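You operate a simulated robot arm through the tools that you are given. There is no shell and no other tool. Be economical: measure what you need, move in short steps, check, and stop when the job is done.

You are at the controls of a simulated robot arm. One attempt, no reset.

## Task
Stand the red jar beside the green uplight. It goes on the side that lies toward x -0.7, y +0.7 (a direction in the base frame), with about 3 cm between them.
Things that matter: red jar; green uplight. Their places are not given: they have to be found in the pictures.

It is judged by the outcome, as a careful person would: the job done as asked, and still so three seconds after it is handed in. It fails if anything else is knocked over, pushed out of place, dropped, spilled or broken.

## Robot
A 6-joint arm with a two-finger parallel gripper, fixed in place. Base frame: the origin is at the foot of the arm, x ahead of it, y to its left, z up; the work surface is at about z = 0. Units: mm, degrees, N and s.
With the tool pointing down near the work surface it reaches from about 160 to 420 mm from the base axis. Its first joint turns from -66.0 to 66.0 degrees. Payload 1.57 kg.
The tool frame sits at the grasp point between the pads (the TCP): z along the fingers, y along the line on which they close. The tips reach 30 mm beyond it. Largest opening 80 mm; finger width 17, thickness 12; the body of the gripper, 40 by 82 mm, starts 80 mm behind the TCP.
Orientation is that of the tool frame in the base frame, as a unit quaternion [x, y, z, w]. With the fingers straight down and closing along the base's y, the tool's x points along the base's -x, its y along +y and its z along -z.

## Interface
- The arm moves only by the tool drive_tool. Its arguments are lists of equal length, an entry for each row: "slide": the shift along the base's x, y, z in mm, a list of three; "angular": the turn, a rotation vector about the base's x, y, z in degrees, a list of three; "hand": the opening in per cent of the stroke, from 0 (shut) to 100 (fully open). In form: {"slide": [[tx, ty, tz], ...], "angular": [[rx, ry, rz], ...], "hand": [hand, ...]}. A call has 1 to 12 rows; each row shifts and turns the commanded pose from where the row before left it. Each row takes 0.2 s and may step no farther than 50 mm and 8.6 degrees from the row before; otherwise, or with a gripper value out of range, the whole call is refused. A pose out of reach is approached as far as the arm can. The call stops where the force on the tool passes 40 N (or 10 N more than at its start, if that is more) or the arm is blocked; 0.2 s more then pass. The fingers move at their own pace (about 153 mm/s each) and stop on an object; they squeeze with about 33 N. The grip force told is the motor's: it shows also when the fingers shut on nothing. Time passes only in rows, and 0.2 s behind the last, so rows that do not move let the fingers close. It gives the time, the measured TCP pose, the force on the tool (base axes), the opening and the grip force at its end, in the units of the frame above (readings bear some noise), and new pictures: "show" is both (left out), scene, wrist or none.
- Cameras (640 x 400 px; columns grow to the right, rows downward): "scene" is fixed at [61.1, -320.6, 442.3]; the picture's right is [0.78, -0.63, 0.00], its down [-0.26, -0.32, -0.91] and it looks along [0.57, 0.70, -0.42] (base axes); focal length 332 px, centre (320, 200). "wrist" rides on the gripper at [-32, 0, -78] in the tool frame; the picture's right is [0.00, -1.00, 0.00], its down [0.97, 0.00, -0.24] and it looks along [0.24, 0.00, 0.97] (tool axes); focal length 218 px, centre (320, 200).
- measure_at(camera, pixels): for up to 12 pixels [column, row] of the newest picture of that camera ("zoom" is the newest enlarged one), the place [x, y, z] in the base frame of the surface seen there, good to about 3 mm, but the place of the scene camera against the robot may be out by one fixed shift of up to 12 mm in any direction. No time passes.
- inspect(camera, box): a new picture of the part [left, top, right, bottom] of that camera's present view, enlarged. No time passes.
- job_done(): hands the job in; it is judged then, once.

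Work in short steps. Measure before you move; look again where a grasp or a placing could have gone wrong, and mend it. You have 60 turns and 120 pictures in all, those below and enlarged ones among them. Open the gripper and draw the arm clear of the work before you hand the job in, unless the task says otherwise; then end with one line.

The tools are called after ">>>" by a JSON object that holds its "fn" and its "kwargs". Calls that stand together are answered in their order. drive_tool: Moves the arm, as the interface text tells. Its arguments: {"type":"object","properties":{"slide":{"type":"array","items":{"type":"array","items":{"type":"number"}}},"angular":{"type":"array","items":{"type":"array","items":{"type":"number"}}},"hand":{"type":"array","items":{"type":"number"}},"show":{"type":"string","enum":["both","scene","wrist","none"]}},"required":["slide","angular","hand"]} The other tools are called the same way: measure_at (camera, pixels) gives the place of the surface under pixels of a picture; inspect (camera, box) takes an enlarged picture of a part of a camera's view; job_done () hands the job in.

At the start:

```text
time_s: 0.0
ee_pos: [222.5, 52.7, 268.6]
tool_rot: [0.001, 1.0, 0.0, 0.0]
contact_force: [-0.8, 0.3, -0.7]
opening: 80.0
grasp_force: 0.1
```

scene: 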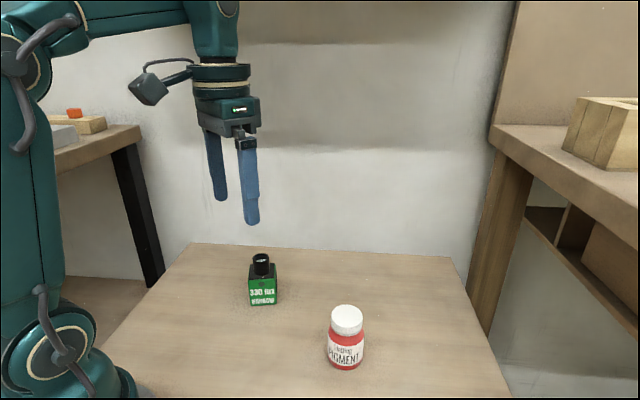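
wrist: 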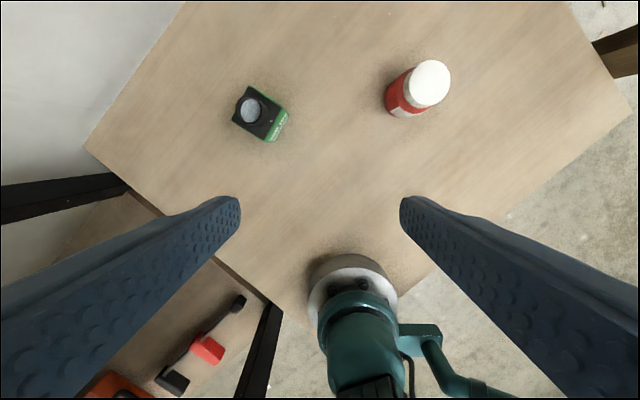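

The scene shows a green block with a black top at (262,280) and the red jar at (346,337). I'll measure both from each camera and enlarge the picture.

>>> {"fn": "measure_at", "kwargs": {"camera": "scene", "pixels": [[261, 257], [249, 285], [263, 285], [276, 285], [263, 303], [347, 312], [347, 345], [331, 345], [363, 345], [346, 367], [262, 268], [300, 330]]}}

>>> {"fn": "measure_at", "kwargs": {"camera": "wrist", "pixels": [[251, 110], [236, 121], [270, 140], [288, 112], [253, 88], [276, 128], [430, 82], [410, 82], [449, 82], [430, 60], [395, 100], [320, 150]]}}

>>> {"fn": "inspect", "kwargs": {"camera": "scene", "box": [220, 230, 400, 390]}}

>>> {"fn": "inspect", "kwargs": {"camera": "wrist", "box": [200, 40, 480, 215]}}

```text
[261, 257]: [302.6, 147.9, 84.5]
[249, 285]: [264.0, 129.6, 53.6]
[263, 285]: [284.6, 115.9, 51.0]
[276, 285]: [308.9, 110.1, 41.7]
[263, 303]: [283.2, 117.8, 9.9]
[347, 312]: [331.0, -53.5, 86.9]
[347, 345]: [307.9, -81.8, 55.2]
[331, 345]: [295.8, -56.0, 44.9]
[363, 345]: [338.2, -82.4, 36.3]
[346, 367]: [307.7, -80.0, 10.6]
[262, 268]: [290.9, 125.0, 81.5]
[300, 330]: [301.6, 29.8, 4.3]
```

```text
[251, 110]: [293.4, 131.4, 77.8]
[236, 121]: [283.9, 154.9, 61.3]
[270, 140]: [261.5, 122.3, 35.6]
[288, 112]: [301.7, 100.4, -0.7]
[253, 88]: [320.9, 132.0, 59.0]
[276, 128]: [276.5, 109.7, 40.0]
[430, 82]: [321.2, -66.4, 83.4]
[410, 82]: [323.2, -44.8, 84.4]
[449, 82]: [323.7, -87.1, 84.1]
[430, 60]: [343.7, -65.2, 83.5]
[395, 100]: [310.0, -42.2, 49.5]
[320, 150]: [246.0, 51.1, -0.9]
```

```text
2.50 times, centred on (310, 310) of scene
```

zoom: 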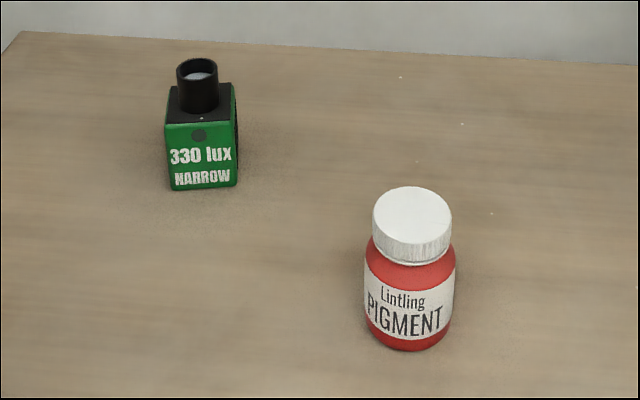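

```text
2.29 times, centred on (340, 128) of wrist
```

zoom: 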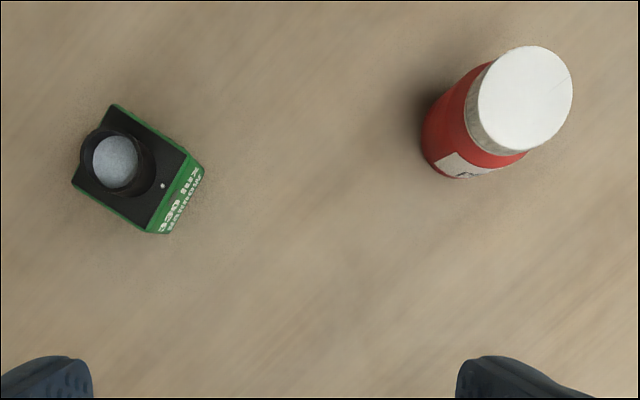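

The uplight's box is turned, so I need its corners. I'll measure them on the zoomed wrist picture, plus the table edge to make sure the target lies on the table.

>>> {"fn": "measure_at", "kwargs": {"camera": "zoom", "pixels": [[77, 182], [147, 228], [112, 110], [184, 158], [154, 230], [200, 170], [114, 160], [150, 205], [120, 112], [523, 98], [440, 165], [483, 100]]}}

>>> {"fn": "measure_at", "kwargs": {"camera": "wrist", "pixels": [[90, 147], [135, 186], [180, 215], [260, 283], [185, 5], [200, 150], [220, 180], [290, 240], [240, 225], [160, 180]]}}

```text
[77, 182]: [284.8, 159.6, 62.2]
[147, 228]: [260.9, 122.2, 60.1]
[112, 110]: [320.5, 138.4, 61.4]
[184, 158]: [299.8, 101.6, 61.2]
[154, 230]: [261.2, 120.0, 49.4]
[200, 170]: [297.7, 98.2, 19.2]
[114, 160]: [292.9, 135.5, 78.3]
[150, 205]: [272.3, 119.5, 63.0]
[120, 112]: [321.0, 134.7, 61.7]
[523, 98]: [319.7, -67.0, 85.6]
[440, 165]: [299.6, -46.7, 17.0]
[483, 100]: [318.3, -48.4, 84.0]
```

```text
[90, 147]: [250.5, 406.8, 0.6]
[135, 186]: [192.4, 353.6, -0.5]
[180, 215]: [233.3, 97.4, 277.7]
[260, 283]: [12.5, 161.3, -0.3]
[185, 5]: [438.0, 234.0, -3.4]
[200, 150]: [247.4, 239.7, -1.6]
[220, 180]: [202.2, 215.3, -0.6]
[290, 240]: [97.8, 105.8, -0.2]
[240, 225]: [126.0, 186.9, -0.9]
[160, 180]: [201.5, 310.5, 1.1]
```

The uplight's centre is about (291.5, 130.4), its box about 44 mm square with a face normal near 151°. The jar axis is about (321, -66.5), with a radius near 23 mm. The target for the jar is about (236, 185), which is on the table. I'll go above the jar, turning -45° so the fingers later close tangentially and stay clear of the uplight.

>>> {"fn": "drive_tool", "kwargs": {"slide": [[16.4, -19.9, -10], [16.4, -19.9, -10], [16.4, -19.9, -10], [16.4, -19.9, -10], [16.4, -19.9, -10], [16.4, -19.9, -10], [0, 0, -30]], "angular": [[0, 0, -7.5], [0, 0, -7.5], [0, 0, -7.5], [0, 0, -7.5], [0, 0, -7.5], [0, 0, -7.5], [0, 0, 0]], "hand": [100, 100, 100, 100, 100, 100, 100]}}

```text
time_s: 1.6
ee_pos: [321.7, -67.3, 178.2]
tool_rot: [0.384, 0.923, 0.0, 0.0]
contact_force: [-0.5, 0.7, 0.2]
opening: 79.6
grasp_force: 0.0
```

scene: 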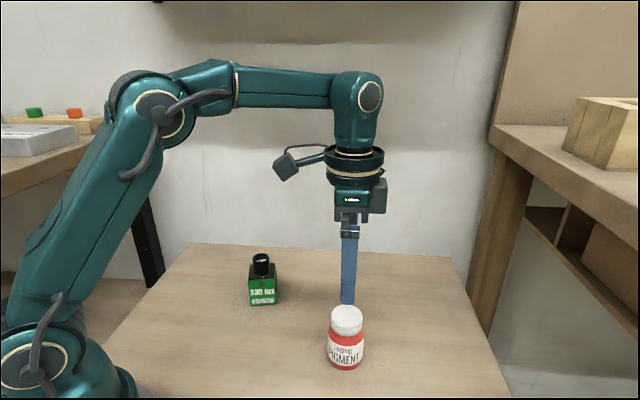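
wrist: 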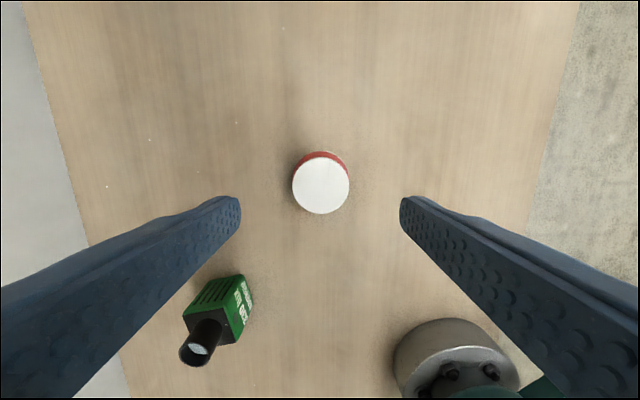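

The cap appears at (321,183), laterally centred between the fingers. I'll measure it to check the centring before descending.

>>> {"fn": "measure_at", "kwargs": {"camera": "wrist", "pixels": [[321, 183], [294, 184], [348, 184], [321, 161], [321, 211], [321, 154]]}}

```text
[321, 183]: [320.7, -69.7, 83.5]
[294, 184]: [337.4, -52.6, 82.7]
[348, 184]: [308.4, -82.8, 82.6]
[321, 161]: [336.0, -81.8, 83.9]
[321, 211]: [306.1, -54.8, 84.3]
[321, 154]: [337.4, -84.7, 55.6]
```

The cap centre is about (322, -68), right under the TCP. I'll descend to z≈42 and close on the body.

>>> {"fn": "drive_tool", "kwargs": {"slide": [[0, 0, -40], [0, 0, -40], [0, 0, -30], [0, 0, -26], [0, 0, 0], [0, 0, 0], [0, 0, 0]], "angular": [[0, 0, 0], [0, 0, 0], [0, 0, 0], [0, 0, 0], [0, 0, 0], [0, 0, 0], [0, 0, 0]], "hand": [100, 100, 100, 100, 100, 30, 30]}}

```text
time_s: 3.2
ee_pos: [321.0, -66.5, 43.0]
tool_rot: [0.382, 0.924, 0.0, 0.001]
contact_force: [-0.6, 0.1, -0.3]
opening: 53.0
grasp_force: 33.2
```

scene: 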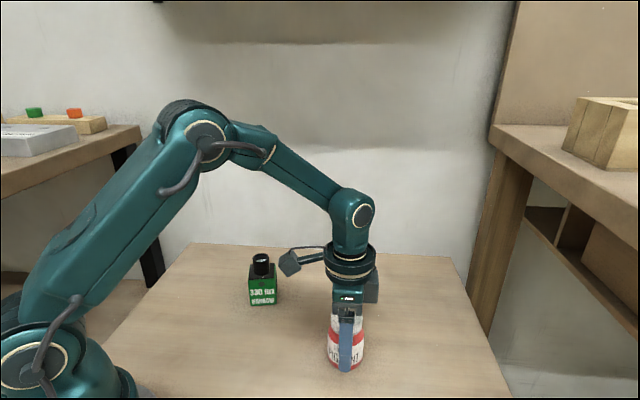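
wrist: 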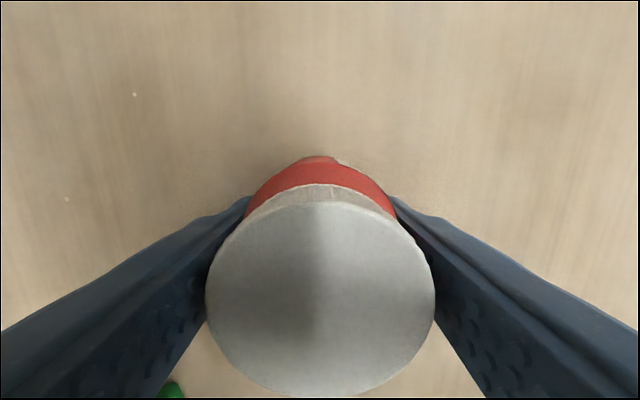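

The jar is held: opening 53 mm, so its radius is about 26.5 mm. I'll move the target to (233.7, 188.2). I'll lift straight up and check the hold.

>>> {"fn": "drive_tool", "kwargs": {"slide": [[0, 0, 15], [0, 0, 30], [0, 0, 40], [0, 0, 40], [0, 0, 5]], "angular": [[0, 0, 0], [0, 0, 0], [0, 0, 0], [0, 0, 0], [0, 0, 0]], "hand": [30, 30, 30, 30, 30], "show": "scene"}}

```text
time_s: 4.4
ee_pos: [320.6, -66.4, 172.8]
tool_rot: [0.383, 0.924, 0.0, 0.0]
contact_force: [0.0, 0.6, -1.6]
opening: 53.1
grasp_force: 33.1
```

scene: 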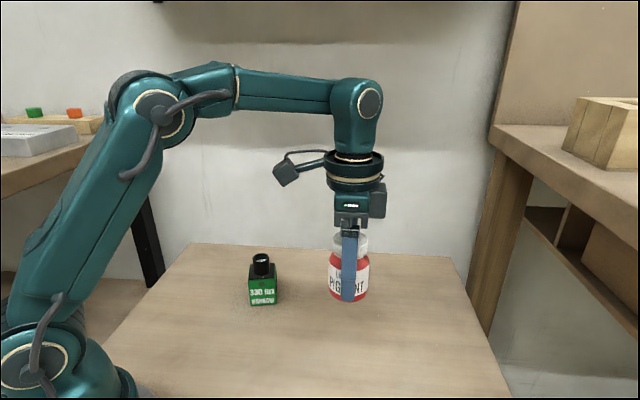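

The jar lifted cleanly. I'll carry it high along the inner side of the uplight to above the target.

>>> {"fn": "drive_tool", "kwargs": {"slide": [[-21.1, 22.3, 0], [-21.1, 22.3, 0], [-21.1, 22.3, 0], [-21.1, 22.3, 0], [-21.1, 22.3, 0], [3.7, 28.6, 0], [3.7, 28.6, 0], [3.7, 28.6, 0], [3.7, 28.6, 0], [3.7, 28.6, 0], [0, 0, 0]], "angular": [[0, 0, 0], [0, 0, 0], [0, 0, 0], [0, 0, 0], [0, 0, 0], [0, 0, 0], [0, 0, 0], [0, 0, 0], [0, 0, 0], [0, 0, 0], [0, 0, 0]], "hand": [30, 30, 30, 30, 30, 30, 30, 30, 30, 30, 30]}}

```text
time_s: 6.8
ee_pos: [234.4, 188.0, 173.2]
tool_rot: [0.384, 0.924, 0.002, 0.0]
contact_force: [-0.2, -0.2, -1.3]
opening: 53.0
grasp_force: 33.0
```

scene: 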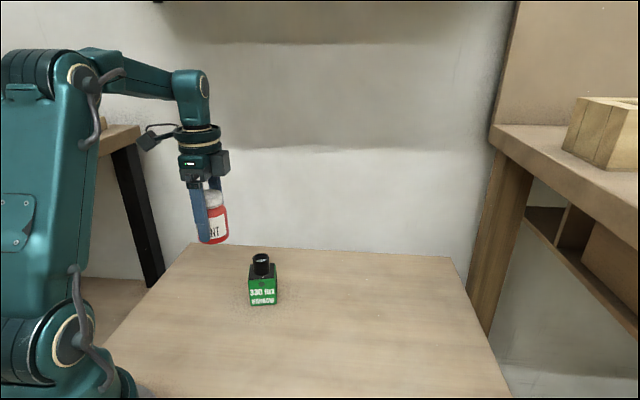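
wrist: 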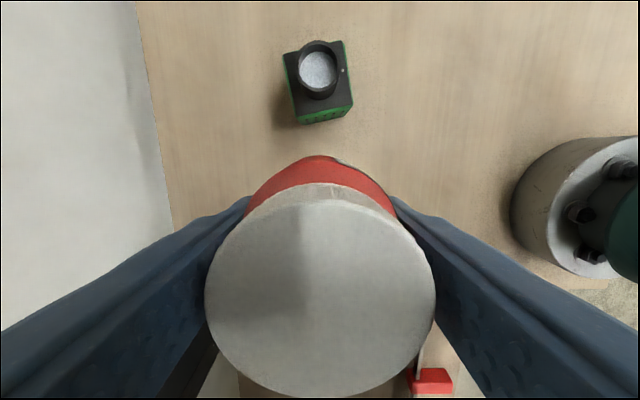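

The uplight is now seen at (320,75), squarely ahead of the jar. I'll re-measure it from here.

>>> {"fn": "measure_at", "kwargs": {"camera": "wrist", "pixels": [[285, 54], [343, 42], [353, 103], [298, 118], [318, 70], [300, 123], [352, 108], [160, 180], [185, 200]]}}

>>> {"fn": "inspect", "kwargs": {"camera": "wrist", "box": [240, 20, 400, 120]}}

```text
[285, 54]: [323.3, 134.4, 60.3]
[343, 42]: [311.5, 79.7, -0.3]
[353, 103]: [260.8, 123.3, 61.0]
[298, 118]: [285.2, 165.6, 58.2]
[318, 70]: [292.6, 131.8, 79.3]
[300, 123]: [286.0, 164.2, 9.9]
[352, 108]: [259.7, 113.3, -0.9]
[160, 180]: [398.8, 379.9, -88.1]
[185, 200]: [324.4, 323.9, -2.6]
```

```text
4.00 times, centred on (320, 70) of wrist
```

zoom: 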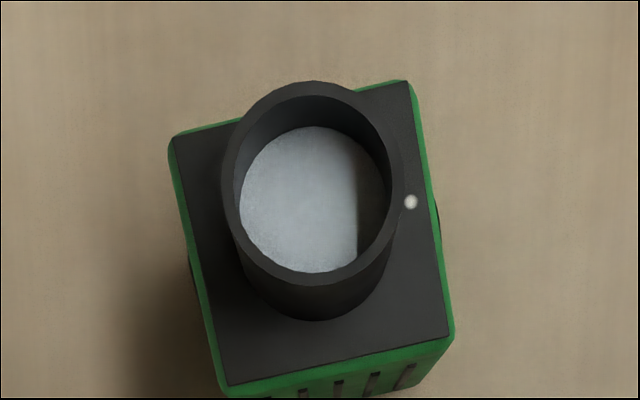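

Its centre is confirmed at about (292, 131). I'll lower the jar straight down to just above its picked height.

>>> {"fn": "drive_tool", "kwargs": {"slide": [[0, 0, -40], [0, 0, -40], [0, 0, -30], [0, 0, -13], [0, 0, -5], [0, 0, 0]], "angular": [[0, 0, 0], [0, 0, 0], [0, 0, 0], [0, 0, 0], [0, 0, 0], [0, 0, 0]], "hand": [30, 30, 30, 30, 30, 30]}}

```text
time_s: 8.2
ee_pos: [234.1, 187.8, 44.6]
tool_rot: [0.383, 0.924, 0.0, 0.0]
contact_force: [0.0, 0.8, -2.0]
opening: 52.8
grasp_force: 33.3
```

scene: 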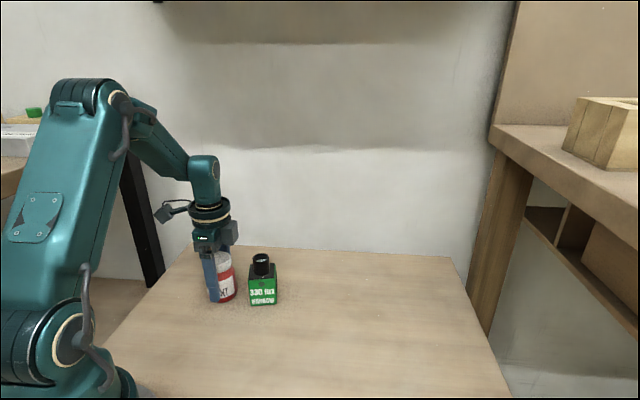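
wrist: 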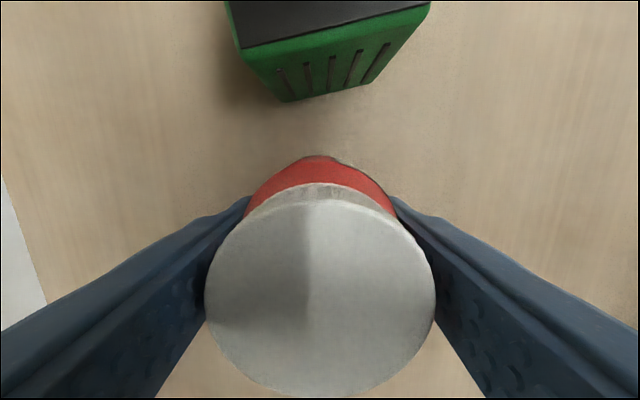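

At z 44.6 the jar is about 1.5 mm above the table. I'll lower it in small steps until contact, then open and rise straight up.

>>> {"fn": "drive_tool", "kwargs": {"slide": [[0, 0, -1], [0, 0, -0.7], [0, 0, 0]], "angular": [[0, 0, 0], [0, 0, 0], [0, 0, 0]], "hand": [30, 30, 30], "show": "none"}}

>>> {"fn": "drive_tool", "kwargs": {"slide": [[0, 0, 0], [0, 0, 0], [0, 0, 0], [0, 0, 20], [0, 0, 40], [0, 0, 40], [0, 0, 40]], "angular": [[0, 0, 0], [0, 0, 0], [0, 0, 0], [0, 0, 0], [0, 0, 0], [0, 0, 0], [0, 0, 0]], "hand": [75, 95, 95, 95, 95, 95, 95]}}

```text
time_s: 9.0
ee_pos: [234.8, 187.0, 42.5]
tool_rot: [0.383, 0.924, 0.0, 0.001]
contact_force: [-0.1, 0.5, -1.4]
opening: 52.7
grasp_force: 32.9
```

```text
time_s: 10.6
ee_pos: [234.6, 187.2, 184.0]
tool_rot: [0.383, 0.924, 0.0, 0.0]
contact_force: [-0.4, -0.8, -0.3]
opening: 76.0
grasp_force: 0.0
```

scene: 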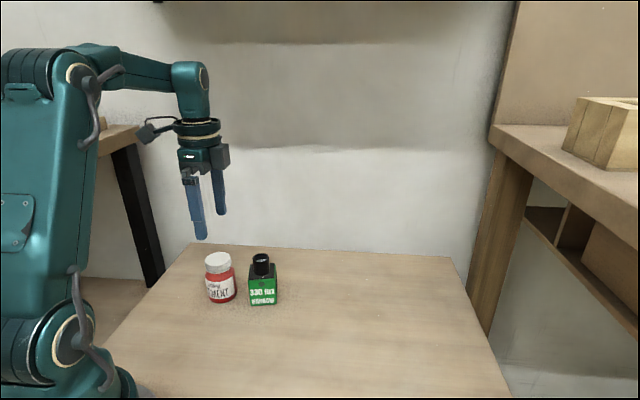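
wrist: 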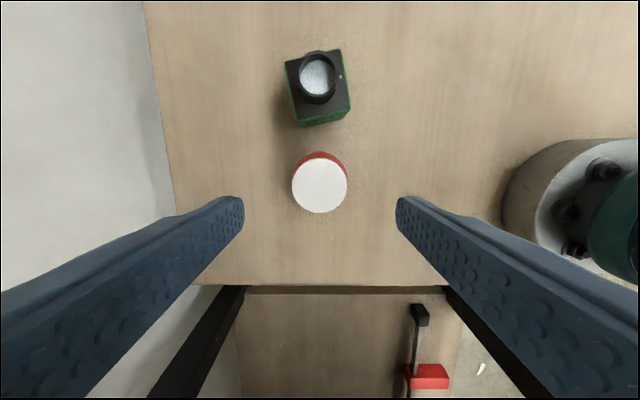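

The jar stands upright at (320,183), released and beside the uplight. I'll check the gap.

>>> {"fn": "measure_at", "kwargs": {"camera": "wrist", "pixels": [[320, 185], [293, 185], [347, 185], [320, 154], [320, 211], [299, 120], [349, 107], [325, 117], [325, 124], [320, 140]]}}

>>> {"fn": "inspect", "kwargs": {"camera": "wrist", "box": [240, 30, 400, 230]}}

```text
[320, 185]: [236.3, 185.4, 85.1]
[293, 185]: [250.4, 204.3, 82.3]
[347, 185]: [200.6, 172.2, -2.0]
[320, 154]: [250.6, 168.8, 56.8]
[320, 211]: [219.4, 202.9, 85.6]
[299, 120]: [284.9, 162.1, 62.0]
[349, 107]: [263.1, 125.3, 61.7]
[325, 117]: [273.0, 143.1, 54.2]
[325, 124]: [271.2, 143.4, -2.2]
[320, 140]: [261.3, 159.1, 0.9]
```

```text
2.00 times, centred on (320, 130) of wrist
```

zoom: 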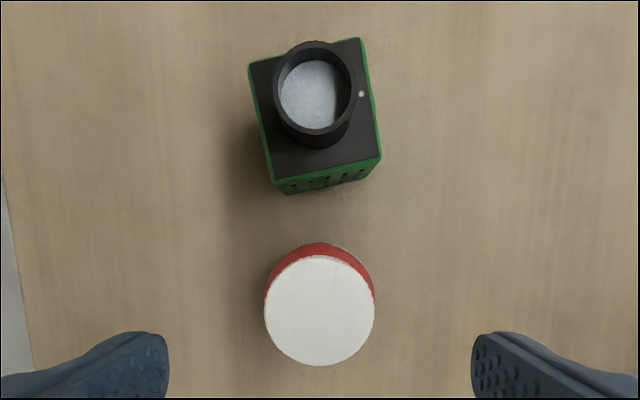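

The jar's nearest surface is about 29 mm from the uplight's face, on the asked side. Both stand upright and the gripper is open about 70 mm above them, so I'll hand it in.

>>> {"fn": "job_done", "kwargs": {}}

```text
The job is handed in.
```

The red jar stands upright beside the green uplight on its (-0.7, +0.7) side, with a gap of about 29 mm, and the arm is open and clear of both.
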